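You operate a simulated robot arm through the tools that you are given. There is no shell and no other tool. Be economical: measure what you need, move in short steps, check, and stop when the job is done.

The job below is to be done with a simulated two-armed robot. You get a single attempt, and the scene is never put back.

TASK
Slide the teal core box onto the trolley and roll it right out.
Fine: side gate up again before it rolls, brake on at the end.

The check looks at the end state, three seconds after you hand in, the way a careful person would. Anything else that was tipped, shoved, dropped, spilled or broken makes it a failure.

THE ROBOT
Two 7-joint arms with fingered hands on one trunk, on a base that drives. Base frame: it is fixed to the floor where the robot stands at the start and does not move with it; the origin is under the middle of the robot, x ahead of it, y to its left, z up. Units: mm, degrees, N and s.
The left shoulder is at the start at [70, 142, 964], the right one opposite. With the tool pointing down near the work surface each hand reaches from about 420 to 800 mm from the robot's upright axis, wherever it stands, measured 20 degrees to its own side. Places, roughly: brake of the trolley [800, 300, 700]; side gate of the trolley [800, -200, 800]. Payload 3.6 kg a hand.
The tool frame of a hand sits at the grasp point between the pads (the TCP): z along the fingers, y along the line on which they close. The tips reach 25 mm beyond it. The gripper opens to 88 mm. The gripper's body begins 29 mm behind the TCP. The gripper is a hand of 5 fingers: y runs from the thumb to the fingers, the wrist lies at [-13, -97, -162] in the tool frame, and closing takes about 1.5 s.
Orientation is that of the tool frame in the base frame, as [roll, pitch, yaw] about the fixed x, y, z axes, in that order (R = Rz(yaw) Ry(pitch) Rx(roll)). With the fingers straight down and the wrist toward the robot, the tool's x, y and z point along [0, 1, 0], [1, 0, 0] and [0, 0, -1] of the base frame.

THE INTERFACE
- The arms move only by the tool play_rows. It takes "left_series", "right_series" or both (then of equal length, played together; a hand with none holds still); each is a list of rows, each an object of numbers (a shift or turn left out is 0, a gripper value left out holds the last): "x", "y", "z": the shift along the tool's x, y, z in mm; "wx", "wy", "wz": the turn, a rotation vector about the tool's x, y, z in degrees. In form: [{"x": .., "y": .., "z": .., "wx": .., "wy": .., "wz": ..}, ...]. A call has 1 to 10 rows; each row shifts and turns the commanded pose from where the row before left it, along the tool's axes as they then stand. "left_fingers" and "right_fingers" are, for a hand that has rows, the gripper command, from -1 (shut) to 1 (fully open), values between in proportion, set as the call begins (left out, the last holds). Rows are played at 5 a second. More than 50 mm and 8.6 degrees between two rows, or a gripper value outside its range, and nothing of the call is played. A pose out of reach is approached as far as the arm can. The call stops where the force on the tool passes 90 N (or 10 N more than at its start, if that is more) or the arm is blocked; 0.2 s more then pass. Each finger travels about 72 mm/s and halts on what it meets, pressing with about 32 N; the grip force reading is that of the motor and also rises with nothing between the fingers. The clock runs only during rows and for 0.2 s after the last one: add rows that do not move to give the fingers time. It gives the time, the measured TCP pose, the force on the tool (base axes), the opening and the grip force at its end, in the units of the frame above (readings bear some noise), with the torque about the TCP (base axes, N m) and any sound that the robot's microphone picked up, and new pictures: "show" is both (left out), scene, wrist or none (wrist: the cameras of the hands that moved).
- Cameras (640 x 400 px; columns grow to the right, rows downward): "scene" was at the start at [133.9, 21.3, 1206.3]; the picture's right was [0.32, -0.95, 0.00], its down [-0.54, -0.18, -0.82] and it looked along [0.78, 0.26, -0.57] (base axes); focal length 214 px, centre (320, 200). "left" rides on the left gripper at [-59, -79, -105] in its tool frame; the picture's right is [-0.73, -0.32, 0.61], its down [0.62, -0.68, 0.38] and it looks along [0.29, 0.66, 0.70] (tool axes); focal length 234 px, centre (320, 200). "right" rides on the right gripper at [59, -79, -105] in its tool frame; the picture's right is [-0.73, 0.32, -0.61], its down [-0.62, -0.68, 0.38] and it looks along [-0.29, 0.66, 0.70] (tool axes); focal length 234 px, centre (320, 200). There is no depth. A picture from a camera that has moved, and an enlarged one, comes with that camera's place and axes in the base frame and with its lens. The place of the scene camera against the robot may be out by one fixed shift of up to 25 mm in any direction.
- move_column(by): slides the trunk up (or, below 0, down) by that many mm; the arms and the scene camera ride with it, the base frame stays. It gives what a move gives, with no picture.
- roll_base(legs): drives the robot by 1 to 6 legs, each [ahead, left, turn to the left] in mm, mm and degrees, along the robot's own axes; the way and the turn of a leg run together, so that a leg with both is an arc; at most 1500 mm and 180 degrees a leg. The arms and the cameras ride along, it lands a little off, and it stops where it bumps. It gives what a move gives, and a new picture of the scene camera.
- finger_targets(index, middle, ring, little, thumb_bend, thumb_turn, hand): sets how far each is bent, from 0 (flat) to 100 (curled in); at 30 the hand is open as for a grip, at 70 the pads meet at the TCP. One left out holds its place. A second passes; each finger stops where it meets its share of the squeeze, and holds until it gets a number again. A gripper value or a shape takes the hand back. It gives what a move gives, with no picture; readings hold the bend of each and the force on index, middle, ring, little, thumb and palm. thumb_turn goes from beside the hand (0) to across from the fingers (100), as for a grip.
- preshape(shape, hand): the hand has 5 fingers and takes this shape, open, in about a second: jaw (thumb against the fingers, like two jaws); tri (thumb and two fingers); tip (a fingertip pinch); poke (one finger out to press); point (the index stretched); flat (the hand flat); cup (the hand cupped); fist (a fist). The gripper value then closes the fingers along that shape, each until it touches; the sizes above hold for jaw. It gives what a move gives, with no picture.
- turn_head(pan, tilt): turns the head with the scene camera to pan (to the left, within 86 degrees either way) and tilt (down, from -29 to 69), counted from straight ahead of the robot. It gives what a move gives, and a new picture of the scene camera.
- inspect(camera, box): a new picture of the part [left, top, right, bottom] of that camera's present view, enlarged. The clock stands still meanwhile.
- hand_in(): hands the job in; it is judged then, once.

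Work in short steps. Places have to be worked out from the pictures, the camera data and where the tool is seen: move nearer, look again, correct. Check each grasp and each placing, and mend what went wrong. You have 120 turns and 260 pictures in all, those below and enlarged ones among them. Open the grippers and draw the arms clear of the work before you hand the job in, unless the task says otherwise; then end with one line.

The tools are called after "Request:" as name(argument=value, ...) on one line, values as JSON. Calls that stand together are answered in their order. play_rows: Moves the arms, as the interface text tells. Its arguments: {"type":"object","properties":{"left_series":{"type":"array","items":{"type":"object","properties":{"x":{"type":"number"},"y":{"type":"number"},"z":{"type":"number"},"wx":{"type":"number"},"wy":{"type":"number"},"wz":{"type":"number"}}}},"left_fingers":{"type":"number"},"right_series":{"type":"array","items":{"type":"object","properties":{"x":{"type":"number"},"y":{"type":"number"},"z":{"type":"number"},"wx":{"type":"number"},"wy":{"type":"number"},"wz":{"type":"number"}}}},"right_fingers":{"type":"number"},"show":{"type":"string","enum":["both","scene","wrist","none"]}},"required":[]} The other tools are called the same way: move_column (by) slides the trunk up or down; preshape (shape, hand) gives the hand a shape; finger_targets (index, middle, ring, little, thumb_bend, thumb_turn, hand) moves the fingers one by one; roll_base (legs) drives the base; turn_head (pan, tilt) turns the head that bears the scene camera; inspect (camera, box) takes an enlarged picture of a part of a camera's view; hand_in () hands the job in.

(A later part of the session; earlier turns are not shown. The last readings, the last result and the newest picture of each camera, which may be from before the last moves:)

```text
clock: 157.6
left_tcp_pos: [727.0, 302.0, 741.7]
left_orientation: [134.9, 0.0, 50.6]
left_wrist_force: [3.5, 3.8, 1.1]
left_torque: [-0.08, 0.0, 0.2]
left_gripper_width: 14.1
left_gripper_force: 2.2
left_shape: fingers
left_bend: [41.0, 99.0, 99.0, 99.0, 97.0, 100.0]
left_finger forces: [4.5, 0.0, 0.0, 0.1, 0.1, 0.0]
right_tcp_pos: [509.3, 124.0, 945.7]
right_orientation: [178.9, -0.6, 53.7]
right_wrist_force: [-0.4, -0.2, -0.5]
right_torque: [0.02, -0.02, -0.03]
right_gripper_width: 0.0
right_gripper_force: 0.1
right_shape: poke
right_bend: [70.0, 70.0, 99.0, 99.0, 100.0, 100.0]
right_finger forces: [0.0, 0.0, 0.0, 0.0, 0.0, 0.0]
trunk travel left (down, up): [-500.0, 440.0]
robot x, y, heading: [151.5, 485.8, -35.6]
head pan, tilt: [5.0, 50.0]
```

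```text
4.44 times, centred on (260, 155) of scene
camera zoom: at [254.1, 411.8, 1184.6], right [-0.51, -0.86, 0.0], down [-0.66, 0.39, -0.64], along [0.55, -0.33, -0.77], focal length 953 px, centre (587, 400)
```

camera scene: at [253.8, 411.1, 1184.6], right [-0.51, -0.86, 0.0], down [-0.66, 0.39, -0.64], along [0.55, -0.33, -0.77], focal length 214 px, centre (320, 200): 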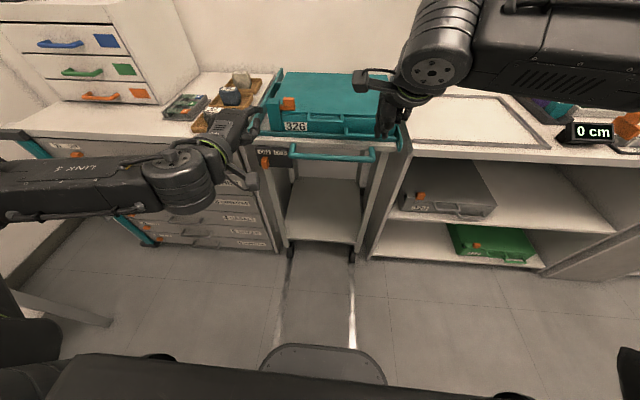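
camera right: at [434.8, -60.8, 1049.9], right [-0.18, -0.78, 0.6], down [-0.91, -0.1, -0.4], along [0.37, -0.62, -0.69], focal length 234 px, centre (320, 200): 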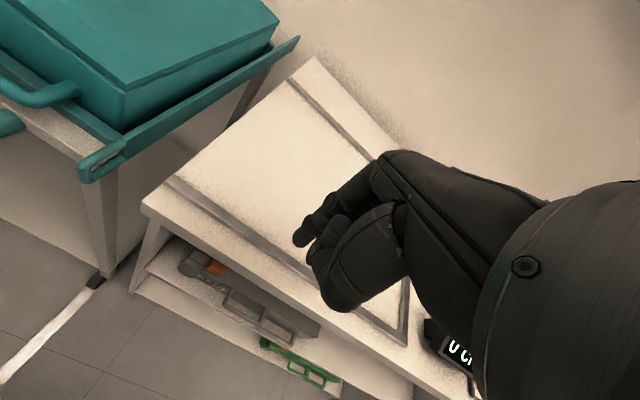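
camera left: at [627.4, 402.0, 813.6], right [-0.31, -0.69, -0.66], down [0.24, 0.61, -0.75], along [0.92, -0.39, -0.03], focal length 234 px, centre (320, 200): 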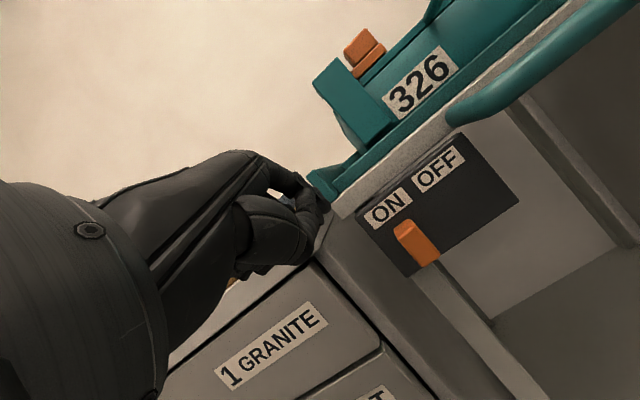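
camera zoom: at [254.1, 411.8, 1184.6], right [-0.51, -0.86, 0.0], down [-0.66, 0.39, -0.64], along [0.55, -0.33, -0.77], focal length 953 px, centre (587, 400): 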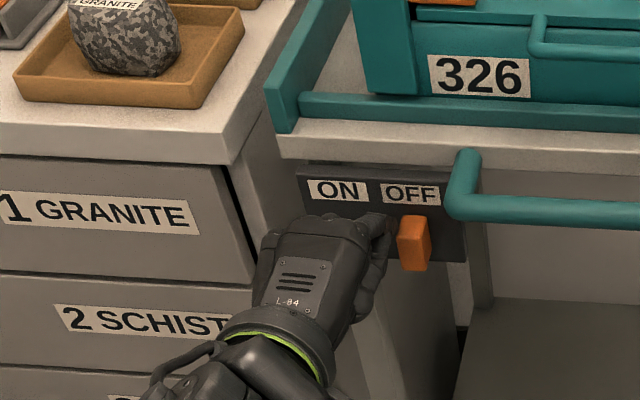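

Brake released (end stop felt at OFF). I withdraw the left hand and bring the right hand over to look at the trolley's handle.

Request:
play_rows(left_series=[{"x": 10}, {"y": -25, "z": -25}, {"y": -25, "z": -25}, {"y": -25, "z": -25}, {"x": 20, "y": 20, "z": -20}, {"x": 20, "y": 20, "z": -20}], right_series=[{"x": 20}, {"x": 20}, {"x": 20}, {"x": 20, "y": 15}, {"y": 20}, {"z": 10}])

Request:
preshape(shape="jaw", hand="right")

```text
clock: 158.9
left_tcp_pos: [677.1, 408.5, 798.0]
left_orientation: [134.9, 0.0, 50.4]
left_wrist_force: [-0.3, -0.1, 0.2]
left_torque: [0.0, -0.01, 0.01]
left_gripper_width: 14.0
left_gripper_force: 0.0
left_shape: fingers
left_bend: [41.0, 99.0, 99.0, 99.0, 97.0, 100.0]
left_finger forces: [0.0, 0.0, 0.1, 0.0, 0.1, 0.1]
right_tcp_pos: [585.5, 167.4, 936.6]
right_orientation: [178.9, -0.6, 53.6]
right_wrist_force: [0.8, -0.1, 0.5]
right_torque: [0.02, 0.02, -0.03]
right_gripper_width: 0.1
right_gripper_force: 0.0
right_shape: poke
right_bend: [70.0, 70.0, 99.0, 99.0, 100.0, 100.0]
right_finger forces: [0.1, 0.1, 0.0, 0.0, 0.0, 0.0]
trunk travel left (down, up): [-500.0, 440.0]
robot x, y, heading: [147.4, 488.9, -35.9]
head pan, tilt: [5.0, 50.0]
camera scene: at [253.7, 411.5, 1184.6], right [-0.51, -0.86, 0.0], down [-0.66, 0.39, -0.64], along [0.55, -0.33, -0.77], focal length 214 px, centre (320, 200)
camera right: at [552.7, 260.7, 1041.0], right [-0.18, -0.77, 0.61], down [-0.91, -0.1, -0.4], along [0.37, -0.62, -0.69], focal length 234 px, centre (320, 200)
camera left: at [539.7, 445.3, 816.7], right [-0.31, -0.69, -0.66], down [0.24, 0.61, -0.75], along [0.92, -0.39, -0.03], focal length 234 px, centre (320, 200)
```

scene: 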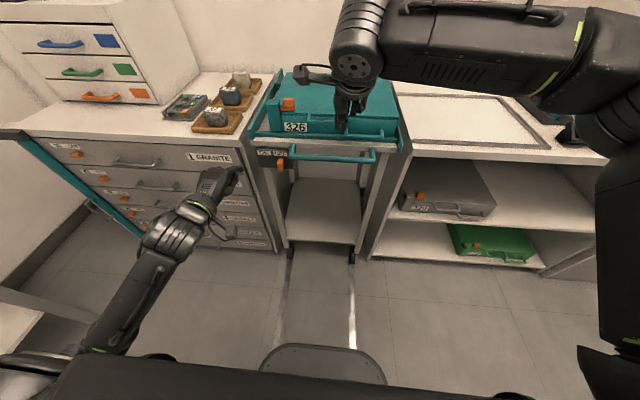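
right: 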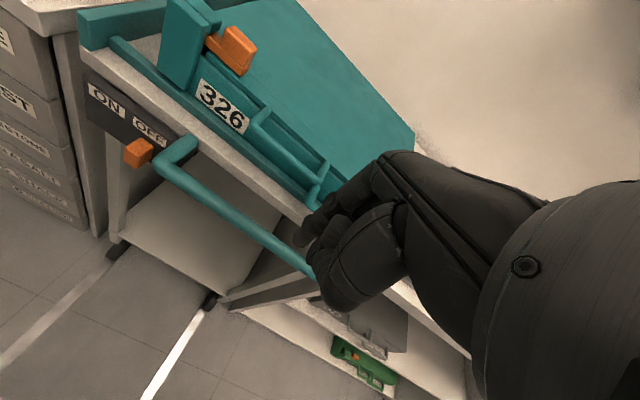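
left: 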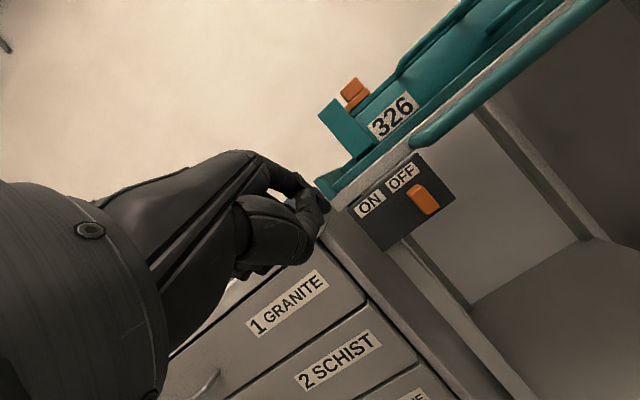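

```text
clock: 159.8
left_tcp_pos: [677.4, 408.0, 797.5]
left_orientation: [134.9, 0.0, 50.4]
left_wrist_force: [0.0, -0.4, -0.4]
left_torque: [-0.01, 0.0, 0.02]
left_gripper_width: 14.2
left_gripper_force: 0.1
left_shape: fingers
left_bend: [41.0, 99.0, 99.0, 99.0, 97.0, 100.0]
left_finger forces: [0.1, 0.0, 0.0, 0.1, 0.0, 0.1]
right_tcp_pos: [584.4, 166.2, 937.2]
right_orientation: [178.9, -0.7, 53.6]
right_wrist_force: [-0.3, 0.3, -0.5]
right_torque: [0.02, -0.01, 0.01]
right_gripper_width: 87.8
right_gripper_force: 0.0
right_shape: jaw
right_bend: [30.0, 30.0, 30.0, 30.0, 30.0, 98.0]
right_finger forces: [0.1, 0.1, 0.0, 0.0, 0.0, 0.1]
trunk travel left (down, up): [-500.0, 440.0]
robot x, y, heading: [145.3, 487.0, -35.9]
head pan, tilt: [5.0, 50.0]
```

Triangulating both hand cameras puts the handle bar at about U 436, z 786. I half-close the right hand's fingers and descend onto the bar at V≈530.

Request:
finger_targets(hand="right", index=54, middle=54, ring=54, little=54, thumb_bend=44)

Request:
play_rows(right_series=[{"x": 20, "y": 18}, {"x": 20, "y": 18}, {"x": 15, "y": 16}, {"z": 35}, {"z": 30}, {"z": 20}], show="wrist")

Request:
inspect(camera="scene", box=[240, 70, 400, 190])

```text
clock: 160.8
left_tcp_pos: [677.7, 407.3, 799.2]
left_orientation: [134.9, -0.1, 50.5]
left_wrist_force: [0.3, -0.4, 0.4]
left_torque: [0.03, 0.01, 0.03]
left_gripper_width: 14.2
left_gripper_force: 0.1
left_shape: fingers
left_bend: [41.0, 99.0, 99.0, 99.0, 97.0, 100.0]
left_finger forces: [0.0, 0.0, 0.0, 0.0, 0.1, 0.0]
right_tcp_pos: [584.2, 166.5, 937.1]
right_orientation: [178.9, -0.6, 53.6]
right_wrist_force: [-0.6, -0.3, 0.0]
right_torque: [0.0, 0.02, -0.02]
right_gripper_width: 44.3
right_gripper_force: 0.1
right_shape: fingers
right_bend: [54.0, 54.0, 54.0, 54.0, 44.0, 98.0]
right_finger forces: [0.0, 0.0, 0.0, 0.0, 0.0, 0.1]
trunk travel left (down, up): [-500.0, 440.0]
robot x, y, heading: [145.3, 484.3, -36.0]
head pan, tilt: [5.0, 50.0]
```

```text
clock: 162.2
left_tcp_pos: [677.2, 407.2, 797.8]
left_orientation: [134.9, 0.0, 50.4]
left_wrist_force: [0.1, -0.3, 0.1]
left_torque: [-0.02, 0.02, -0.02]
left_gripper_width: 13.9
left_gripper_force: 0.1
left_shape: fingers
left_bend: [41.0, 99.0, 99.0, 99.0, 97.0, 100.0]
left_finger forces: [0.1, 0.1, 0.0, 0.0, 0.1, 0.0]
right_tcp_pos: [661.5, 179.5, 853.8]
right_orientation: [179.0, -0.6, 53.6]
right_wrist_force: [-0.6, -0.1, -0.1]
right_torque: [0.01, 0.02, 0.01]
right_gripper_width: 44.1
right_gripper_force: 0.1
right_shape: fingers
right_bend: [54.0, 54.0, 54.0, 54.0, 44.0, 98.0]
right_finger forces: [0.1, 0.0, 0.1, 0.1, 0.0, 0.0]
trunk travel left (down, up): [-500.0, 440.0]
robot x, y, heading: [146.3, 489.7, -36.1]
head pan, tilt: [5.0, 50.0]
camera right: at [629.1, 273.6, 957.3], right [-0.18, -0.77, 0.6], down [-0.91, -0.1, -0.4], along [0.37, -0.62, -0.69], focal length 234 px, centre (320, 200)
```

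right: 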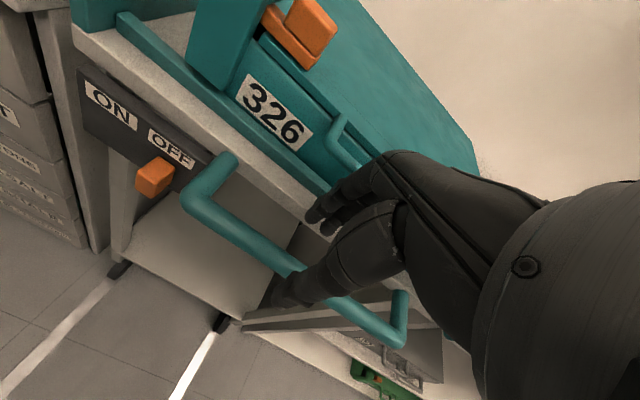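

```text
3.33 times, centred on (320, 130) of scene
camera zoom: at [253.9, 410.8, 1184.6], right [-0.51, -0.86, 0.0], down [-0.66, 0.39, -0.64], along [0.55, -0.33, -0.77], focal length 715 px, centre (320, 433)
```

zoom: 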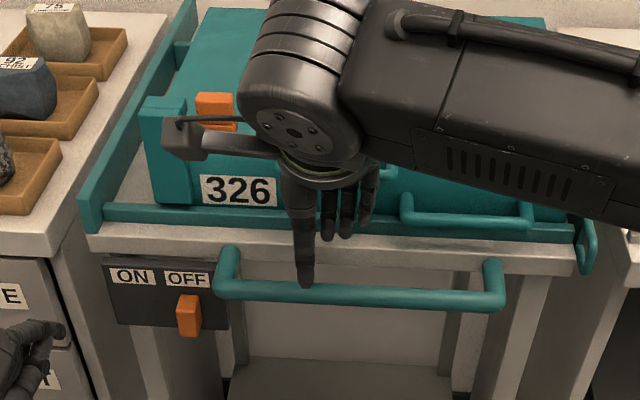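

Request:
play_rows(right_series=[{"z": 20}, {"z": 20}, {"z": 14}, {"z": 10}], show="none")

Request:
inspect(camera="right", box=[160, 80, 480, 320])

```text
clock: 163.2
left_tcp_pos: [677.4, 406.2, 799.0]
left_orientation: [134.8, -0.1, 50.5]
left_wrist_force: [-0.3, 1.1, -0.2]
left_torque: [0.01, -0.03, -0.01]
left_gripper_width: 13.6
left_gripper_force: 0.0
left_shape: fingers
left_bend: [41.0, 99.0, 99.0, 99.0, 97.0, 100.0]
left_finger forces: [0.1, 0.1, 0.0, 0.1, 0.0, 0.0]
right_tcp_pos: [661.7, 180.1, 789.5]
right_orientation: [178.9, -0.6, 53.7]
right_wrist_force: [-0.6, 0.5, -0.2]
right_torque: [0.01, 0.0, 0.05]
right_gripper_width: 44.2
right_gripper_force: 0.0
right_shape: fingers
right_bend: [54.0, 54.0, 54.0, 54.0, 44.0, 98.0]
right_finger forces: [0.1, 0.0, 0.0, 0.1, 0.0, 0.0]
trunk travel left (down, up): [-500.0, 440.0]
robot x, y, heading: [148.2, 487.9, -36.1]
head pan, tilt: [5.0, 50.0]
```

```text
1.67 times, centred on (320, 200) of right
camera zoom: at [629.9, 274.1, 893.4], right [-0.18, -0.77, 0.6], down [-0.91, -0.1, -0.4], along [0.37, -0.62, -0.69], focal length 390 px, centre (320, 200)
```

zoom: 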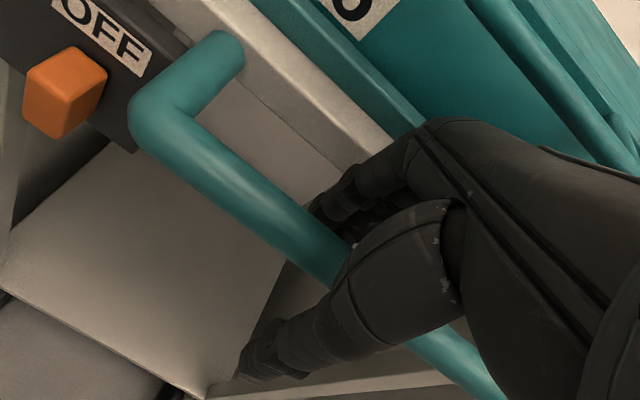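

The hand straddles the bar with no contact forces. I close the fingers.

Request:
finger_targets(hand="right", index=90, middle=90, ring=90, little=90, thumb_bend=85)

Request:
inspect(camera="right", box=[160, 80, 480, 320])

Request:
turn_head(pan=0, tilt=65)

```text
clock: 164.2
left_tcp_pos: [681.3, 403.8, 794.6]
left_orientation: [135.2, -0.1, 50.6]
left_wrist_force: [0.8, 0.8, 0.3]
left_torque: [0.01, 0.03, -0.02]
left_gripper_width: 13.6
left_gripper_force: 0.1
left_shape: fingers
left_bend: [41.0, 99.0, 99.0, 99.0, 97.0, 100.0]
left_finger forces: [0.0, 0.1, 0.1, 0.0, 0.0, 0.0]
right_tcp_pos: [663.8, 176.9, 782.2]
right_orientation: [179.6, -0.4, 53.6]
right_wrist_force: [-6.1, -4.2, -54.4]
right_torque: [0.26, -0.59, 0.7]
right_gripper_width: 0.0
right_gripper_force: 41.4
right_shape: fingers
right_bend: [80.0, 77.0, 76.0, 75.0, 72.0, 97.0]
right_finger forces: [20.6, 14.3, 14.5, 15.4, 18.5, 0.0]
trunk travel left (down, up): [-500.0, 440.0]
robot x, y, heading: [147.9, 486.5, -36.1]
head pan, tilt: [5.0, 50.0]
```

```text
1.67 times, centred on (320, 200) of right
camera zoom: at [633.7, 270.3, 886.9], right [-0.18, -0.78, 0.6], down [-0.91, -0.1, -0.39], along [0.36, -0.62, -0.69], focal length 390 px, centre (320, 200)
```

zoom: 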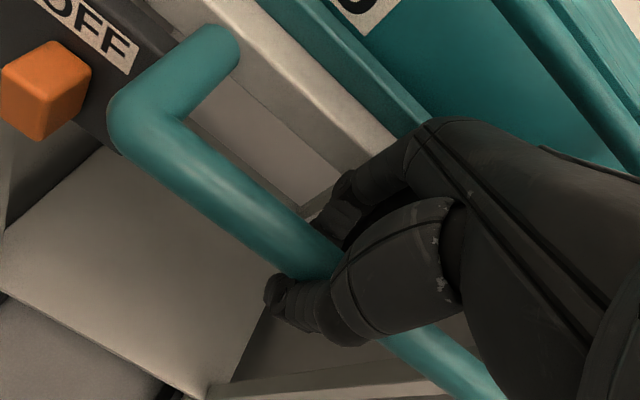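

```text
clock: 165.0
left_tcp_pos: [681.5, 404.0, 795.0]
left_orientation: [135.3, -0.1, 50.5]
left_wrist_force: [0.7, 0.1, 0.0]
left_torque: [-0.01, 0.02, 0.01]
left_gripper_width: 13.9
left_gripper_force: 0.0
left_shape: fingers
left_bend: [41.0, 99.0, 99.0, 99.0, 97.0, 100.0]
left_finger forces: [0.0, 0.1, 0.0, 0.0, 0.1, 0.0]
right_tcp_pos: [664.6, 177.6, 782.5]
right_orientation: [179.7, -0.4, 53.6]
right_wrist_force: [-7.5, -4.1, -56.0]
right_torque: [0.25, -0.54, 0.71]
right_gripper_width: 0.1
right_gripper_force: 41.7
right_shape: fingers
right_bend: [80.0, 77.0, 76.0, 75.0, 72.0, 97.0]
right_finger forces: [20.3, 14.5, 14.7, 15.4, 18.5, 0.1]
trunk travel left (down, up): [-500.0, 440.0]
robot x, y, heading: [149.6, 489.9, -36.0]
head pan, tilt: [0.0, 65.0]
camera scene: at [242.6, 410.0, 1165.5], right [-0.59, -0.81, 0.0], down [-0.74, 0.53, -0.42], along [0.34, -0.24, -0.91], focal length 214 px, centre (320, 200)
```

scene: 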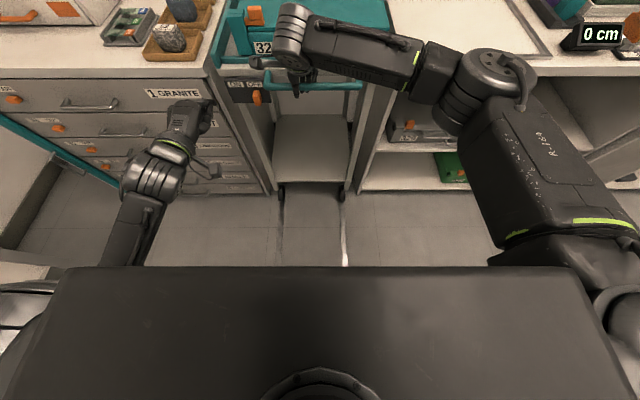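

Gripped on all fingers. I relax the vertical pull by lowering 6 mm, then pull the trolley back 60 mm as a test.

Request:
play_rows(right_series=[{"z": 3}, {"z": 3}], show="none")

Request:
roll_base(legs=[[-60, 0, 0]])

```text
clock: 165.6
left_tcp_pos: [679.7, 405.5, 796.5]
left_orientation: [135.2, -0.1, 50.4]
left_wrist_force: [-0.4, 0.5, -0.9]
left_torque: [-0.01, 0.0, -0.02]
left_gripper_width: 13.6
left_gripper_force: 0.1
left_shape: fingers
left_bend: [41.0, 99.0, 99.0, 99.0, 97.0, 100.0]
left_finger forces: [0.0, 0.0, 0.0, 0.0, 0.1, 0.0]
right_tcp_pos: [663.9, 176.7, 781.5]
right_orientation: [179.2, -0.7, 53.7]
right_wrist_force: [-3.4, -7.5, -32.8]
right_torque: [0.25, -0.39, 0.67]
right_gripper_width: 0.2
right_gripper_force: 32.0
right_shape: fingers
right_bend: [80.0, 77.0, 76.0, 75.0, 72.0, 97.0]
right_finger forces: [17.0, 10.5, 10.6, 12.6, 13.5, 0.0]
trunk travel left (down, up): [-500.0, 440.0]
robot x, y, heading: [144.0, 486.1, -36.1]
head pan, tilt: [0.0, 65.0]
```

```text
clock: 166.6
left_tcp_pos: [631.2, 439.1, 796.6]
left_orientation: [135.1, -0.1, 50.6]
left_wrist_force: [0.3, 0.0, 0.6]
left_torque: [-0.01, 0.02, 0.03]
left_gripper_width: 13.5
left_gripper_force: 0.0
left_shape: fingers
left_bend: [41.0, 99.0, 99.0, 99.0, 97.0, 100.0]
left_finger forces: [0.1, 0.0, 0.0, 0.1, 0.0, 0.1]
right_tcp_pos: [616.5, 212.2, 780.9]
right_orientation: [179.3, -0.6, 53.6]
right_wrist_force: [-5.6, -6.8, -37.3]
right_torque: [0.25, -0.58, 0.54]
right_gripper_width: 0.0
right_gripper_force: 32.6
right_shape: fingers
right_bend: [81.0, 78.0, 76.0, 75.0, 72.0, 97.0]
right_finger forces: [14.1, 10.6, 12.1, 13.2, 15.2, 0.0]
trunk travel left (down, up): [-500.0, 440.0]
robot x, y, heading: [96.4, 519.6, -36.0]
head pan, tilt: [0.0, 65.0]
camera scene: at [192.3, 446.5, 1165.9], right [-0.59, -0.81, 0.0], down [-0.73, 0.53, -0.42], along [0.34, -0.25, -0.91], focal length 214 px, centre (320, 200)
```

scene: 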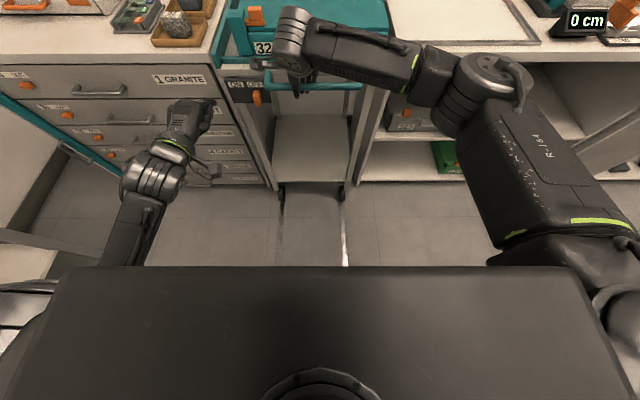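

It rolls out with the robot. I continue back 200 mm.

Request:
roll_base(legs=[[-200, 0, 0]])

Request:
turn_head(pan=0, tilt=45)

```text
clock: 168.2
left_tcp_pos: [469.5, 559.0, 796.0]
left_orientation: [135.2, -0.1, 50.5]
left_wrist_force: [-0.1, 0.5, 0.3]
left_torque: [-0.02, -0.02, 0.0]
left_gripper_width: 13.6
left_gripper_force: 0.1
left_shape: fingers
left_bend: [41.0, 99.0, 99.0, 99.0, 97.0, 100.0]
left_finger forces: [0.0, 0.0, 0.0, 0.0, 0.0, 0.0]
right_tcp_pos: [452.7, 329.7, 778.9]
right_orientation: [179.5, -0.6, 53.4]
right_wrist_force: [-5.0, -10.2, -39.8]
right_torque: [0.25, -0.59, 0.5]
right_gripper_width: 0.0
right_gripper_force: 30.2
right_shape: fingers
right_bend: [82.0, 78.0, 77.0, 75.0, 72.0, 98.0]
right_finger forces: [14.4, 8.9, 11.1, 13.6, 12.7, 0.1]
trunk travel left (down, up): [-500.0, 440.0]
robot x, y, heading: [-63.0, 642.4, -36.1]
head pan, tilt: [0.0, 65.0]
camera scene: at [29.5, 564.0, 1165.7], right [-0.59, -0.81, 0.0], down [-0.74, 0.53, -0.42], along [0.34, -0.24, -0.91], focal length 214 px, centre (320, 200)
```

scene: 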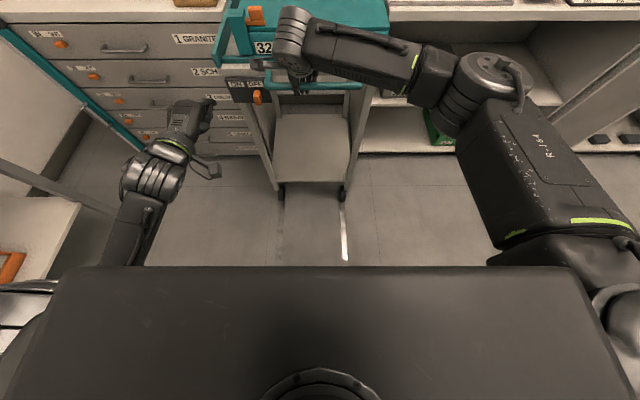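

```text
clock: 169.0
left_tcp_pos: [467.2, 559.1, 796.1]
left_orientation: [135.1, -0.1, 50.5]
left_wrist_force: [0.2, 0.3, 0.2]
left_torque: [-0.03, -0.01, 0.04]
left_gripper_width: 13.8
left_gripper_force: 0.0
left_shape: fingers
left_bend: [41.0, 99.0, 99.0, 99.0, 97.0, 100.0]
left_finger forces: [0.0, 0.1, 0.1, 0.1, 0.0, 0.1]
right_tcp_pos: [450.9, 331.0, 778.7]
right_orientation: [179.4, -0.5, 53.5]
right_wrist_force: [-7.4, -4.7, -35.6]
right_torque: [0.27, -0.58, 0.48]
right_gripper_width: 0.1
right_gripper_force: 23.9
right_shape: fingers
right_bend: [82.0, 79.0, 77.0, 75.0, 72.0, 97.0]
right_finger forces: [0.0, 8.8, 10.9, 13.0, 15.2, 0.1]
trunk travel left (down, up): [-500.0, 440.0]
robot x, y, heading: [-65.0, 639.5, -35.9]
head pan, tilt: [0.0, 45.0]
camera scene: at [45.4, 552.9, 1190.6], right [-0.59, -0.81, 0.0], down [-0.58, 0.42, -0.7], along [0.57, -0.41, -0.71], focal length 214 px, centre (320, 200)
```

scene: 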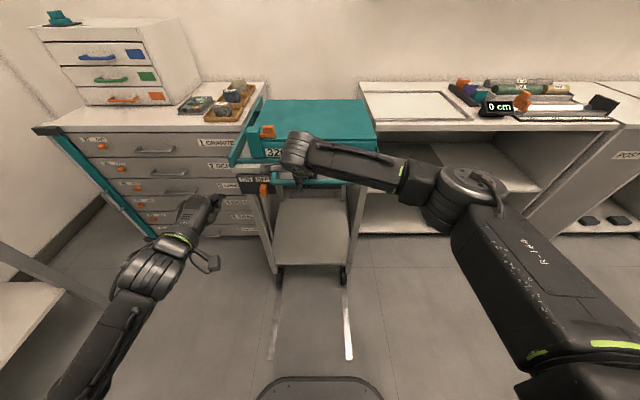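

The trolley is out 260 mm; its floor tracks end ≈400 mm ahead of the front wheels. I roll it another 350 mm, fully clear of the benches.

Request:
roll_base(legs=[[-200, 0, 0], [-150, 0, 0]])

Request:
inspect(camera="scene", box=[180, 60, 440, 260])

```text
clock: 171.4
left_tcp_pos: [227.0, 738.2, 793.2]
left_orientation: [135.6, 0.2, 50.6]
left_wrist_force: [0.2, 0.1, -0.5]
left_torque: [0.0, -0.02, 0.01]
left_gripper_width: 13.5
left_gripper_force: 0.0
left_shape: fingers
left_bend: [41.0, 99.0, 99.0, 99.0, 97.0, 100.0]
left_finger forces: [0.0, 0.1, 0.1, 0.0, 0.0, 0.0]
right_tcp_pos: [215.7, 499.7, 778.5]
right_orientation: [178.5, -0.5, 52.8]
right_wrist_force: [44.6, -22.4, -26.6]
right_torque: [0.64, -0.02, 1.36]
right_gripper_width: 0.0
right_gripper_force: 28.9
right_shape: fingers
right_bend: [82.0, 79.0, 77.0, 74.0, 73.0, 98.0]
right_finger forces: [1.9, 10.6, 17.9, 27.1, 0.0, 0.0]
trunk travel left (down, up): [-500.0, 440.0]
robot x, y, heading: [-309.5, 819.9, -35.9]
head pan, tilt: [0.0, 45.0]
stopped in leg 2: the force on the tool passed its limit (the readings are from after the stop); the commanded pose is now the measured one
camera scene: at [-192.2, 730.0, 1189.7], right [-0.58, -0.81, 0.0], down [-0.58, 0.42, -0.7], along [0.57, -0.41, -0.72], focal length 214 px, centre (320, 200)
```

scene: 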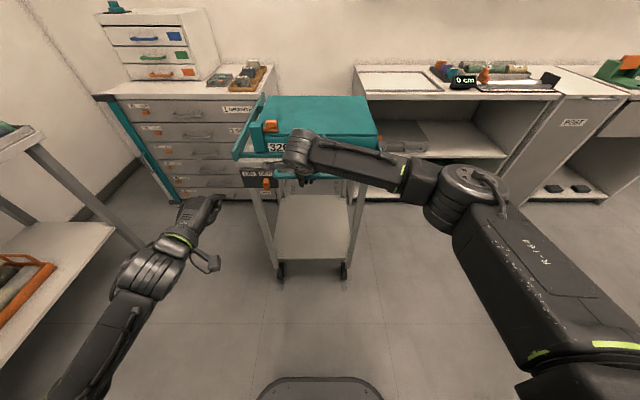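

```text
2.00 times, centred on (310, 160) of scene
camera zoom: at [-192.2, 730.0, 1189.7], right [-0.58, -0.81, 0.0], down [-0.58, 0.42, -0.7], along [0.57, -0.41, -0.72], focal length 429 px, centre (340, 280)
```

zoom: 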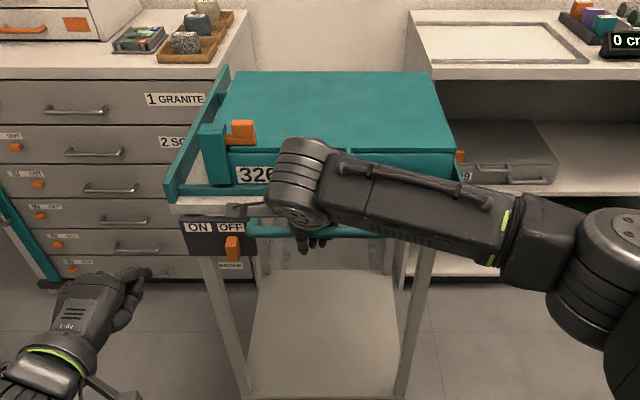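

The trolley hit its end stop after 552 mm, fully out. I open the right hand and lift off the bar.

Request:
finger_targets(hand="right", index=50, middle=50, ring=50, little=50, thumb_bend=40)

Request:
play_rows(right_series=[{"z": -10}, {"z": -25}, {"z": -35}, {"z": -30, "y": -15}, {"y": -35}, {"y": -35}], show="scene")

```text
clock: 172.4
left_tcp_pos: [218.8, 741.7, 797.6]
left_orientation: [134.9, 0.1, 50.6]
left_wrist_force: [0.0, -0.6, -0.3]
left_torque: [0.0, 0.04, 0.0]
left_gripper_width: 13.4
left_gripper_force: 0.1
left_shape: fingers
left_bend: [41.0, 99.0, 99.0, 99.0, 97.0, 100.0]
left_finger forces: [0.0, 0.1, 0.0, 0.1, 0.0, 0.0]
right_tcp_pos: [208.1, 505.6, 787.6]
right_orientation: [177.8, -0.7, 53.1]
right_wrist_force: [2.3, -0.8, 1.8]
right_torque: [-0.03, 0.0, 0.02]
right_gripper_width: 51.8
right_gripper_force: 1.6
right_shape: fingers
right_bend: [50.0, 50.0, 50.0, 49.0, 40.0, 98.0]
right_finger forces: [2.4, 0.0, 0.0, 0.8, 0.0, 0.1]
trunk travel left (down, up): [-500.0, 440.0]
robot x, y, heading: [-313.3, 819.0, -35.8]
head pan, tilt: [0.0, 45.0]
```

```text
clock: 173.8
left_tcp_pos: [218.4, 743.0, 798.6]
left_orientation: [134.7, 0.0, 50.6]
left_wrist_force: [-0.8, 0.2, 0.9]
left_torque: [0.0, -0.01, 0.03]
left_gripper_width: 13.5
left_gripper_force: 0.0
left_shape: fingers
left_bend: [41.0, 99.0, 99.0, 99.0, 97.0, 100.0]
left_finger forces: [0.0, 0.0, 0.1, 0.0, 0.1, 0.0]
right_tcp_pos: [133.6, 559.7, 882.8]
right_orientation: [177.8, -0.6, 52.9]
right_wrist_force: [-0.3, -0.3, -0.1]
right_torque: [0.01, 0.01, 0.01]
right_gripper_width: 48.9
right_gripper_force: 0.1
right_shape: fingers
right_bend: [53.0, 50.0, 50.0, 50.0, 40.0, 98.0]
right_finger forces: [0.0, 0.0, 0.1, 0.0, 0.0, 0.0]
trunk travel left (down, up): [-500.0, 440.0]
robot x, y, heading: [-314.8, 817.9, -35.6]
head pan, tilt: [0.0, 45.0]
camera scene: at [-205.6, 736.8, 1191.6], right [-0.59, -0.81, 0.0], down [-0.57, 0.41, -0.71], along [0.57, -0.41, -0.71], focal length 214 px, centre (320, 200)
```

scene: 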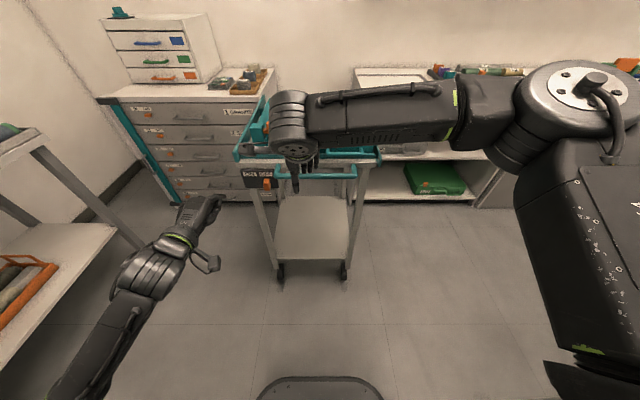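

Now the brake back ON. I use the left index rod, this time from the knob's right side under the handle; approach stops 30 mm short to check.

Request:
play_rows(left_series=[{"x": -33.4, "y": 17, "z": 10}, {"x": -33.4, "y": 17, "z": 10}, {"x": -33.4, "y": 17, "z": 10}, {"z": 30}, {"z": 30}], show="wrist")

Request:
inspect(camera="scene", box=[220, 130, 320, 220])

```text
clock: 175.0
left_tcp_pos: [230.6, 600.9, 770.7]
left_orientation: [135.0, -0.1, 50.7]
left_wrist_force: [-0.3, 1.0, -0.5]
left_torque: [-0.01, -0.03, 0.0]
left_gripper_width: 13.7
left_gripper_force: 0.0
left_shape: fingers
left_bend: [41.0, 99.0, 99.0, 99.0, 97.0, 100.0]
left_finger forces: [0.0, 0.1, 0.0, 0.1, 0.0, 0.0]
right_tcp_pos: [135.7, 556.4, 883.7]
right_orientation: [177.9, -0.7, 53.1]
right_wrist_force: [0.0, -0.5, -0.3]
right_torque: [-0.01, -0.02, 0.01]
right_gripper_width: 49.2
right_gripper_force: 0.1
right_shape: fingers
right_bend: [53.0, 50.0, 50.0, 50.0, 40.0, 98.0]
right_finger forces: [0.0, 0.0, 0.0, 0.0, 0.1, 0.0]
trunk travel left (down, up): [-500.0, 440.0]
robot x, y, heading: [-312.7, 821.3, -35.7]
head pan, tilt: [0.0, 45.0]
camera left: at [94.4, 637.2, 788.5], right [-0.3, -0.69, -0.66], down [0.23, 0.62, -0.75], along [0.92, -0.38, -0.03], focal length 234 px, centre (320, 200)
```

left: 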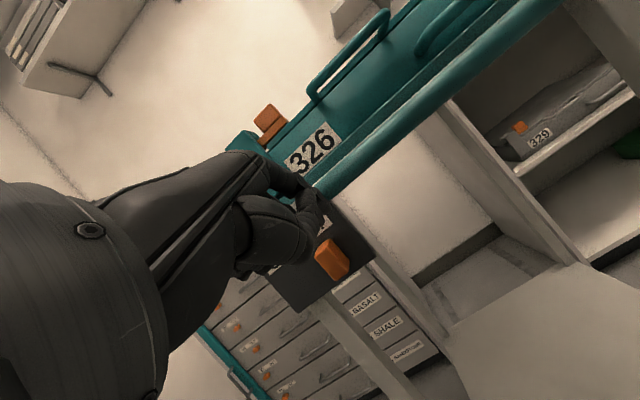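

```text
4.44 times, centred on (270, 175) of scene
camera zoom: at [-204.9, 735.6, 1191.4], right [-0.59, -0.81, 0.0], down [-0.57, 0.41, -0.71], along [0.57, -0.41, -0.71], focal length 953 px, centre (542, 311)
```

zoom: 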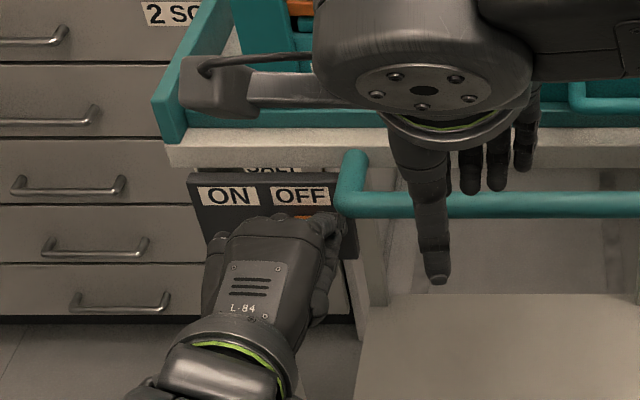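

The tip is just right of the knob. I insert the last 30 mm (a touch further right), then sweep left about 62 mm to carry the knob to ON.

Request:
play_rows(left_series=[{"x": -5}, {"z": 16}, {"z": 15, "y": -2}, {"x": 9, "y": -0.4, "z": -0.4}, {"x": 9, "y": -0.4, "z": -0.4}, {"x": 9, "y": -0.4, "z": -0.4}, {"x": 9, "y": -0.4, "z": -0.4}, {"x": 9, "y": -0.4, "z": -0.4}, {"x": 9, "y": -0.4, "z": -0.4}, {"x": 8, "y": -0.4, "z": -0.4}], show="wrist")

Request:
inspect(camera="scene", box=[220, 130, 320, 220])

```text
clock: 177.2
left_tcp_pos: [280.9, 634.8, 748.0]
left_orientation: [134.8, 0.0, 50.6]
left_wrist_force: [0.4, -0.1, -0.1]
left_torque: [0.01, -0.03, 0.0]
left_gripper_width: 13.2
left_gripper_force: 0.0
left_shape: fingers
left_bend: [42.0, 99.0, 99.0, 99.0, 97.0, 100.0]
left_finger forces: [0.0, 0.0, 0.1, 0.0, 0.0, 0.0]
right_tcp_pos: [134.1, 557.4, 883.7]
right_orientation: [178.0, -0.7, 53.0]
right_wrist_force: [0.2, -0.2, 0.2]
right_torque: [-0.03, -0.03, 0.0]
right_gripper_width: 49.4
right_gripper_force: 0.0
right_shape: fingers
right_bend: [53.0, 50.0, 50.0, 50.0, 40.0, 98.0]
right_finger forces: [0.0, 0.1, 0.1, 0.0, 0.0, 0.1]
trunk travel left (down, up): [-500.0, 440.0]
robot x, y, heading: [-312.2, 820.2, -35.9]
head pan, tilt: [0.0, 45.0]
camera left: at [143.7, 671.9, 765.8], right [-0.3, -0.69, -0.66], down [0.23, 0.61, -0.75], along [0.92, -0.38, -0.03], focal length 234 px, centre (320, 200)
```

left: 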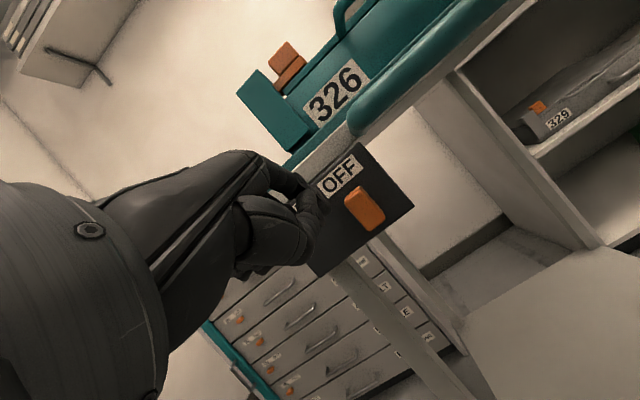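

```text
4.44 times, centred on (270, 175) of scene
camera zoom: at [-205.0, 736.3, 1191.5], right [-0.59, -0.81, 0.0], down [-0.57, 0.41, -0.71], along [0.57, -0.41, -0.71], focal length 953 px, centre (542, 311)
5 turns are left
```

zoom: 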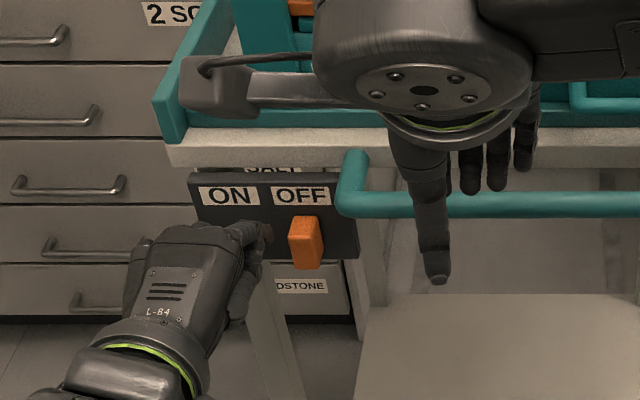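

The finger passed in front of the knob; the brake is still OFF. The mirrored approach with the right hand will match the motion that worked. I withdraw the left hand, shift the base, and shape and tilt the right hand.

Request:
play_rows(left_series=[{"z": -30}, {"z": -35}, {"y": 20, "z": -30}, {"y": 25, "z": -30}], show="none")

Request:
roll_base(legs=[[0, 280, 0]])

Request:
finger_targets(hand="right", index=20, middle=99, ring=99, little=99, thumb_bend=98, thumb_turn=100)

Request:
finger_targets(hand="right", index=68)

Request:
play_rows(right_series=[{"wx": -8}, {"wx": -8}, {"wx": -8}, {"wx": -8}, {"wx": -8}, {"wx": -3}, {"wy": 2.5, "wz": -2.5}, {}], show="wrist")

```text
clock: 178.2
left_tcp_pos: [236.0, 671.4, 868.1]
left_orientation: [134.9, -0.1, 50.7]
left_wrist_force: [0.3, 0.1, 0.5]
left_torque: [0.01, 0.03, 0.01]
left_gripper_width: 12.9
left_gripper_force: 0.0
left_shape: fingers
left_bend: [42.0, 99.0, 99.0, 99.0, 97.0, 100.0]
left_finger forces: [0.0, 0.1, 0.0, 0.1, 0.0, 0.0]
right_tcp_pos: [134.1, 558.0, 882.7]
right_orientation: [177.9, -0.6, 53.0]
right_wrist_force: [-0.3, -0.2, 0.2]
right_torque: [-0.03, 0.0, 0.0]
right_gripper_width: 49.1
right_gripper_force: 0.0
right_shape: fingers
right_bend: [53.0, 50.0, 50.0, 50.0, 40.0, 98.0]
right_finger forces: [0.0, 0.0, 0.0, 0.1, 0.0, 0.0]
trunk travel left (down, up): [-500.0, 440.0]
robot x, y, heading: [-310.5, 819.1, -35.8]
head pan, tilt: [0.0, 45.0]
```

```text
clock: 180.2
left_tcp_pos: [400.2, 896.0, 869.4]
left_orientation: [134.8, 0.0, 50.5]
left_wrist_force: [-0.1, 0.9, -0.6]
left_torque: [0.0, 0.0, -0.02]
left_gripper_width: 12.7
left_gripper_force: 0.0
left_shape: fingers
left_bend: [42.0, 99.0, 99.0, 99.0, 97.0, 100.0]
left_finger forces: [0.1, 0.0, 0.1, 0.1, 0.1, 0.0]
right_tcp_pos: [297.1, 782.4, 883.1]
right_orientation: [177.9, -0.6, 52.7]
right_wrist_force: [0.7, -0.5, -0.3]
right_torque: [-0.01, 0.01, 0.01]
right_gripper_width: 49.0
right_gripper_force: 0.1
right_shape: fingers
right_bend: [53.0, 50.0, 50.0, 50.0, 40.0, 98.0]
right_finger forces: [0.0, 0.0, 0.1, 0.0, 0.1, 0.0]
trunk travel left (down, up): [-500.0, 440.0]
robot x, y, heading: [-149.2, 1040.5, -36.0]
head pan, tilt: [0.0, 45.0]
camera scene: at [-41.3, 961.8, 1191.5], right [-0.59, -0.81, 0.0], down [-0.57, 0.42, -0.71], along [0.57, -0.42, -0.71], focal length 214 px, centre (320, 200)
```

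scene: 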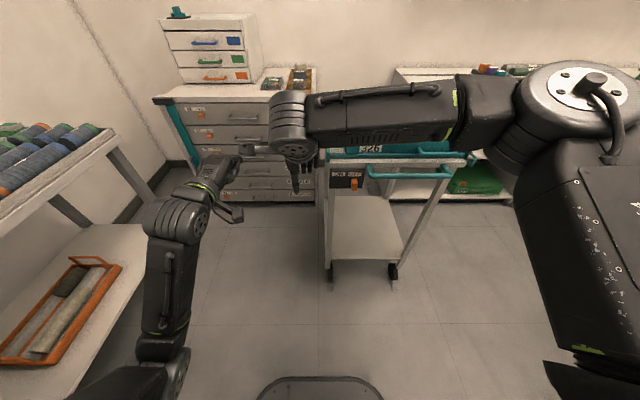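

```text
clock: 181.2
left_tcp_pos: [400.5, 894.2, 868.6]
left_orientation: [134.9, 0.0, 50.3]
left_wrist_force: [0.0, 0.3, -0.4]
left_torque: [0.01, -0.02, 0.0]
left_gripper_width: 13.2
left_gripper_force: 0.1
left_shape: fingers
left_bend: [42.0, 99.0, 99.0, 99.0, 97.0, 100.0]
left_finger forces: [0.0, 0.0, 0.1, 0.1, 0.0, 0.0]
right_tcp_pos: [297.3, 781.1, 884.1]
right_orientation: [178.0, -0.7, 52.7]
right_wrist_force: [-0.3, 0.1, -0.2]
right_torque: [0.01, 0.05, -0.01]
right_gripper_width: 24.4
right_gripper_force: 0.1
right_shape: fingers
right_bend: [20.0, 99.0, 99.0, 99.0, 98.0, 100.0]
right_finger forces: [0.0, 0.1, 0.0, 0.0, 0.0, 0.0]
trunk travel left (down, up): [-500.0, 440.0]
robot x, y, heading: [-147.5, 1046.5, -36.1]
head pan, tilt: [0.0, 45.0]
```

```text
clock: 182.2
left_tcp_pos: [400.0, 894.0, 868.0]
left_orientation: [134.8, -0.1, 50.4]
left_wrist_force: [-0.1, 0.9, -0.7]
left_torque: [-0.01, 0.02, 0.0]
left_gripper_width: 13.2
left_gripper_force: 0.0
left_shape: fingers
left_bend: [42.0, 99.0, 99.0, 99.0, 97.0, 100.0]
left_finger forces: [0.0, 0.0, 0.0, 0.1, 0.1, 0.1]
right_tcp_pos: [296.6, 780.3, 882.9]
right_orientation: [177.9, -0.7, 52.8]
right_wrist_force: [0.3, 0.6, 0.0]
right_torque: [-0.02, -0.02, 0.01]
right_gripper_width: 12.5
right_gripper_force: 0.1
right_shape: fingers
right_bend: [43.0, 99.0, 99.0, 99.0, 96.0, 100.0]
right_finger forces: [0.0, 0.0, 0.1, 0.1, 0.0, 0.0]
trunk travel left (down, up): [-500.0, 440.0]
robot x, y, heading: [-150.4, 1045.4, -36.1]
head pan, tilt: [0.0, 45.0]
```

```text
clock: 184.0
left_tcp_pos: [399.2, 893.2, 868.2]
left_orientation: [134.9, 0.0, 50.4]
left_wrist_force: [-0.1, -0.2, -0.1]
left_torque: [0.0, 0.01, 0.02]
left_gripper_width: 13.1
left_gripper_force: 0.0
left_shape: fingers
left_bend: [42.0, 99.0, 99.0, 99.0, 97.0, 100.0]
left_finger forces: [0.1, 0.1, 0.0, 0.1, 0.1, 0.0]
right_tcp_pos: [296.9, 780.9, 884.2]
right_orientation: [134.7, -0.7, 56.2]
right_wrist_force: [-0.3, -0.7, -0.1]
right_torque: [-0.03, 0.01, 0.0]
right_gripper_width: 12.7
right_gripper_force: 0.0
right_shape: fingers
right_bend: [44.0, 99.0, 99.0, 99.0, 96.0, 100.0]
right_finger forces: [0.0, 0.0, 0.1, 0.0, 0.0, 0.0]
trunk travel left (down, up): [-500.0, 440.0]
robot x, y, heading: [-148.3, 1044.1, -35.8]
head pan, tilt: [0.0, 45.0]
camera right: at [220.4, 902.0, 901.8], right [-0.58, -0.5, 0.65], down [-0.51, -0.4, -0.76], along [0.63, -0.77, -0.03], focal length 234 px, centre (320, 200)
4 turns are left
```

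right: 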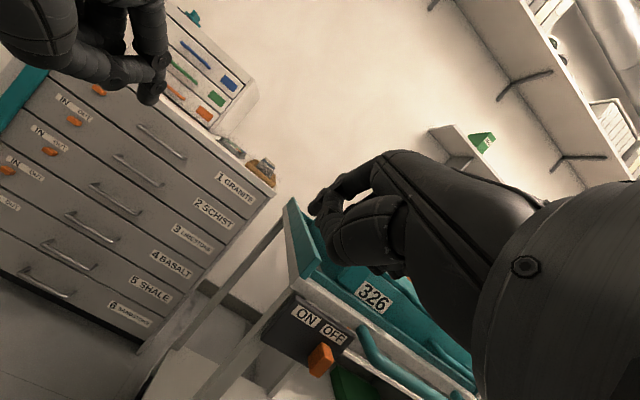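

The right hand mirrors the working shape. I tilt it to 60° so its knuckles stay below the handle bar, move to the knob's right side, insert, and sweep left to ON.

Request:
play_rows(right_series=[{"wx": -7.5}, {"wx": -7.5}, {"x": -33.7, "y": -16.8, "z": 8.8}, {"x": -33.7, "y": -16.8, "z": 8.8}, {"x": -33.7, "y": -16.8, "z": 8.8}, {"x": -33.7, "y": -16.8, "z": 8.8}, {"x": -33.7, "y": -16.8, "z": 8.8}, {"x": -33.5, "y": -17, "z": 8.7}, {}], show="none")

Request:
play_rows(right_series=[{"z": 30}, {"z": 30}, {"z": 30}, {"x": 9}, {"x": 9}, {"x": 9}, {"x": 9}, {"x": 9}, {"x": 9}, {"x": 9}], show="none")

Request:
inspect(camera="scene", box=[290, 130, 420, 230])

```text
clock: 186.0
left_tcp_pos: [399.4, 894.6, 868.4]
left_orientation: [134.9, 0.0, 50.2]
left_wrist_force: [-0.3, -0.8, 0.0]
left_torque: [0.01, 0.0, 0.04]
left_gripper_width: 13.2
left_gripper_force: 0.1
left_shape: fingers
left_bend: [42.0, 99.0, 99.0, 99.0, 97.0, 100.0]
left_finger forces: [0.0, 0.0, 0.1, 0.1, 0.0, 0.0]
right_tcp_pos: [272.0, 748.7, 945.4]
right_orientation: [119.9, -1.3, 55.8]
right_wrist_force: [0.6, -0.3, 0.2]
right_torque: [-0.01, -0.01, 0.02]
right_gripper_width: 12.5
right_gripper_force: 0.0
right_shape: fingers
right_bend: [44.0, 99.0, 99.0, 99.0, 96.0, 100.0]
right_finger forces: [0.0, 0.1, 0.1, 0.1, 0.0, 0.0]
right hand out of reach, approached as far as the arm can: row 2, 3, 4, 5, 6, 7, 8
trunk travel left (down, up): [-500.0, 440.0]
robot x, y, heading: [-149.6, 1046.1, -36.1]
head pan, tilt: [0.0, 45.0]
```

```text
clock: 188.2
left_tcp_pos: [399.2, 894.5, 868.7]
left_orientation: [135.0, 0.0, 50.3]
left_wrist_force: [0.1, -0.1, 0.5]
left_torque: [0.05, 0.01, 0.02]
left_gripper_width: 13.6
left_gripper_force: 0.0
left_shape: fingers
left_bend: [42.0, 99.0, 99.0, 99.0, 97.0, 100.0]
left_finger forces: [0.1, 0.0, 0.0, 0.0, 0.0, 0.0]
right_tcp_pos: [382.6, 769.8, 914.0]
right_orientation: [119.9, -0.7, 56.2]
right_wrist_force: [0.2, 0.3, 0.7]
right_torque: [0.04, 0.01, 0.02]
right_gripper_width: 12.4
right_gripper_force: 0.0
right_shape: fingers
right_bend: [44.0, 99.0, 99.0, 99.0, 96.0, 100.0]
right_finger forces: [0.0, 0.1, 0.0, 0.0, 0.1, 0.0]
right hand out of reach, approached as far as the arm can: row 1, 2
trunk travel left (down, up): [-500.0, 440.0]
robot x, y, heading: [-149.9, 1046.8, -36.0]
head pan, tilt: [0.0, 45.0]
```

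```text
4.00 times, centred on (355, 180) of scene
camera zoom: at [-41.6, 961.3, 1191.5], right [-0.59, -0.81, 0.0], down [-0.57, 0.42, -0.71], along [0.57, -0.42, -0.71], focal length 858 px, centre (180, 280)
3 turns are left
```

zoom: 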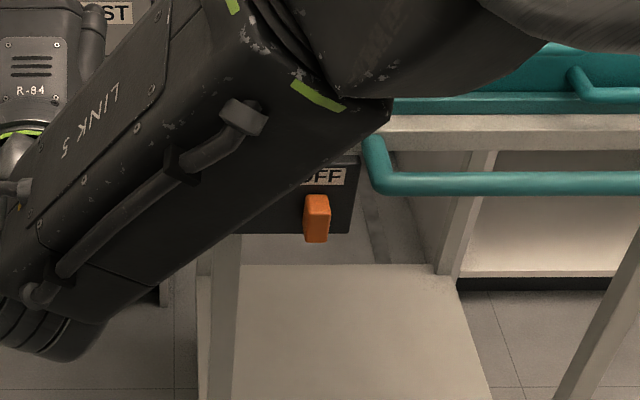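

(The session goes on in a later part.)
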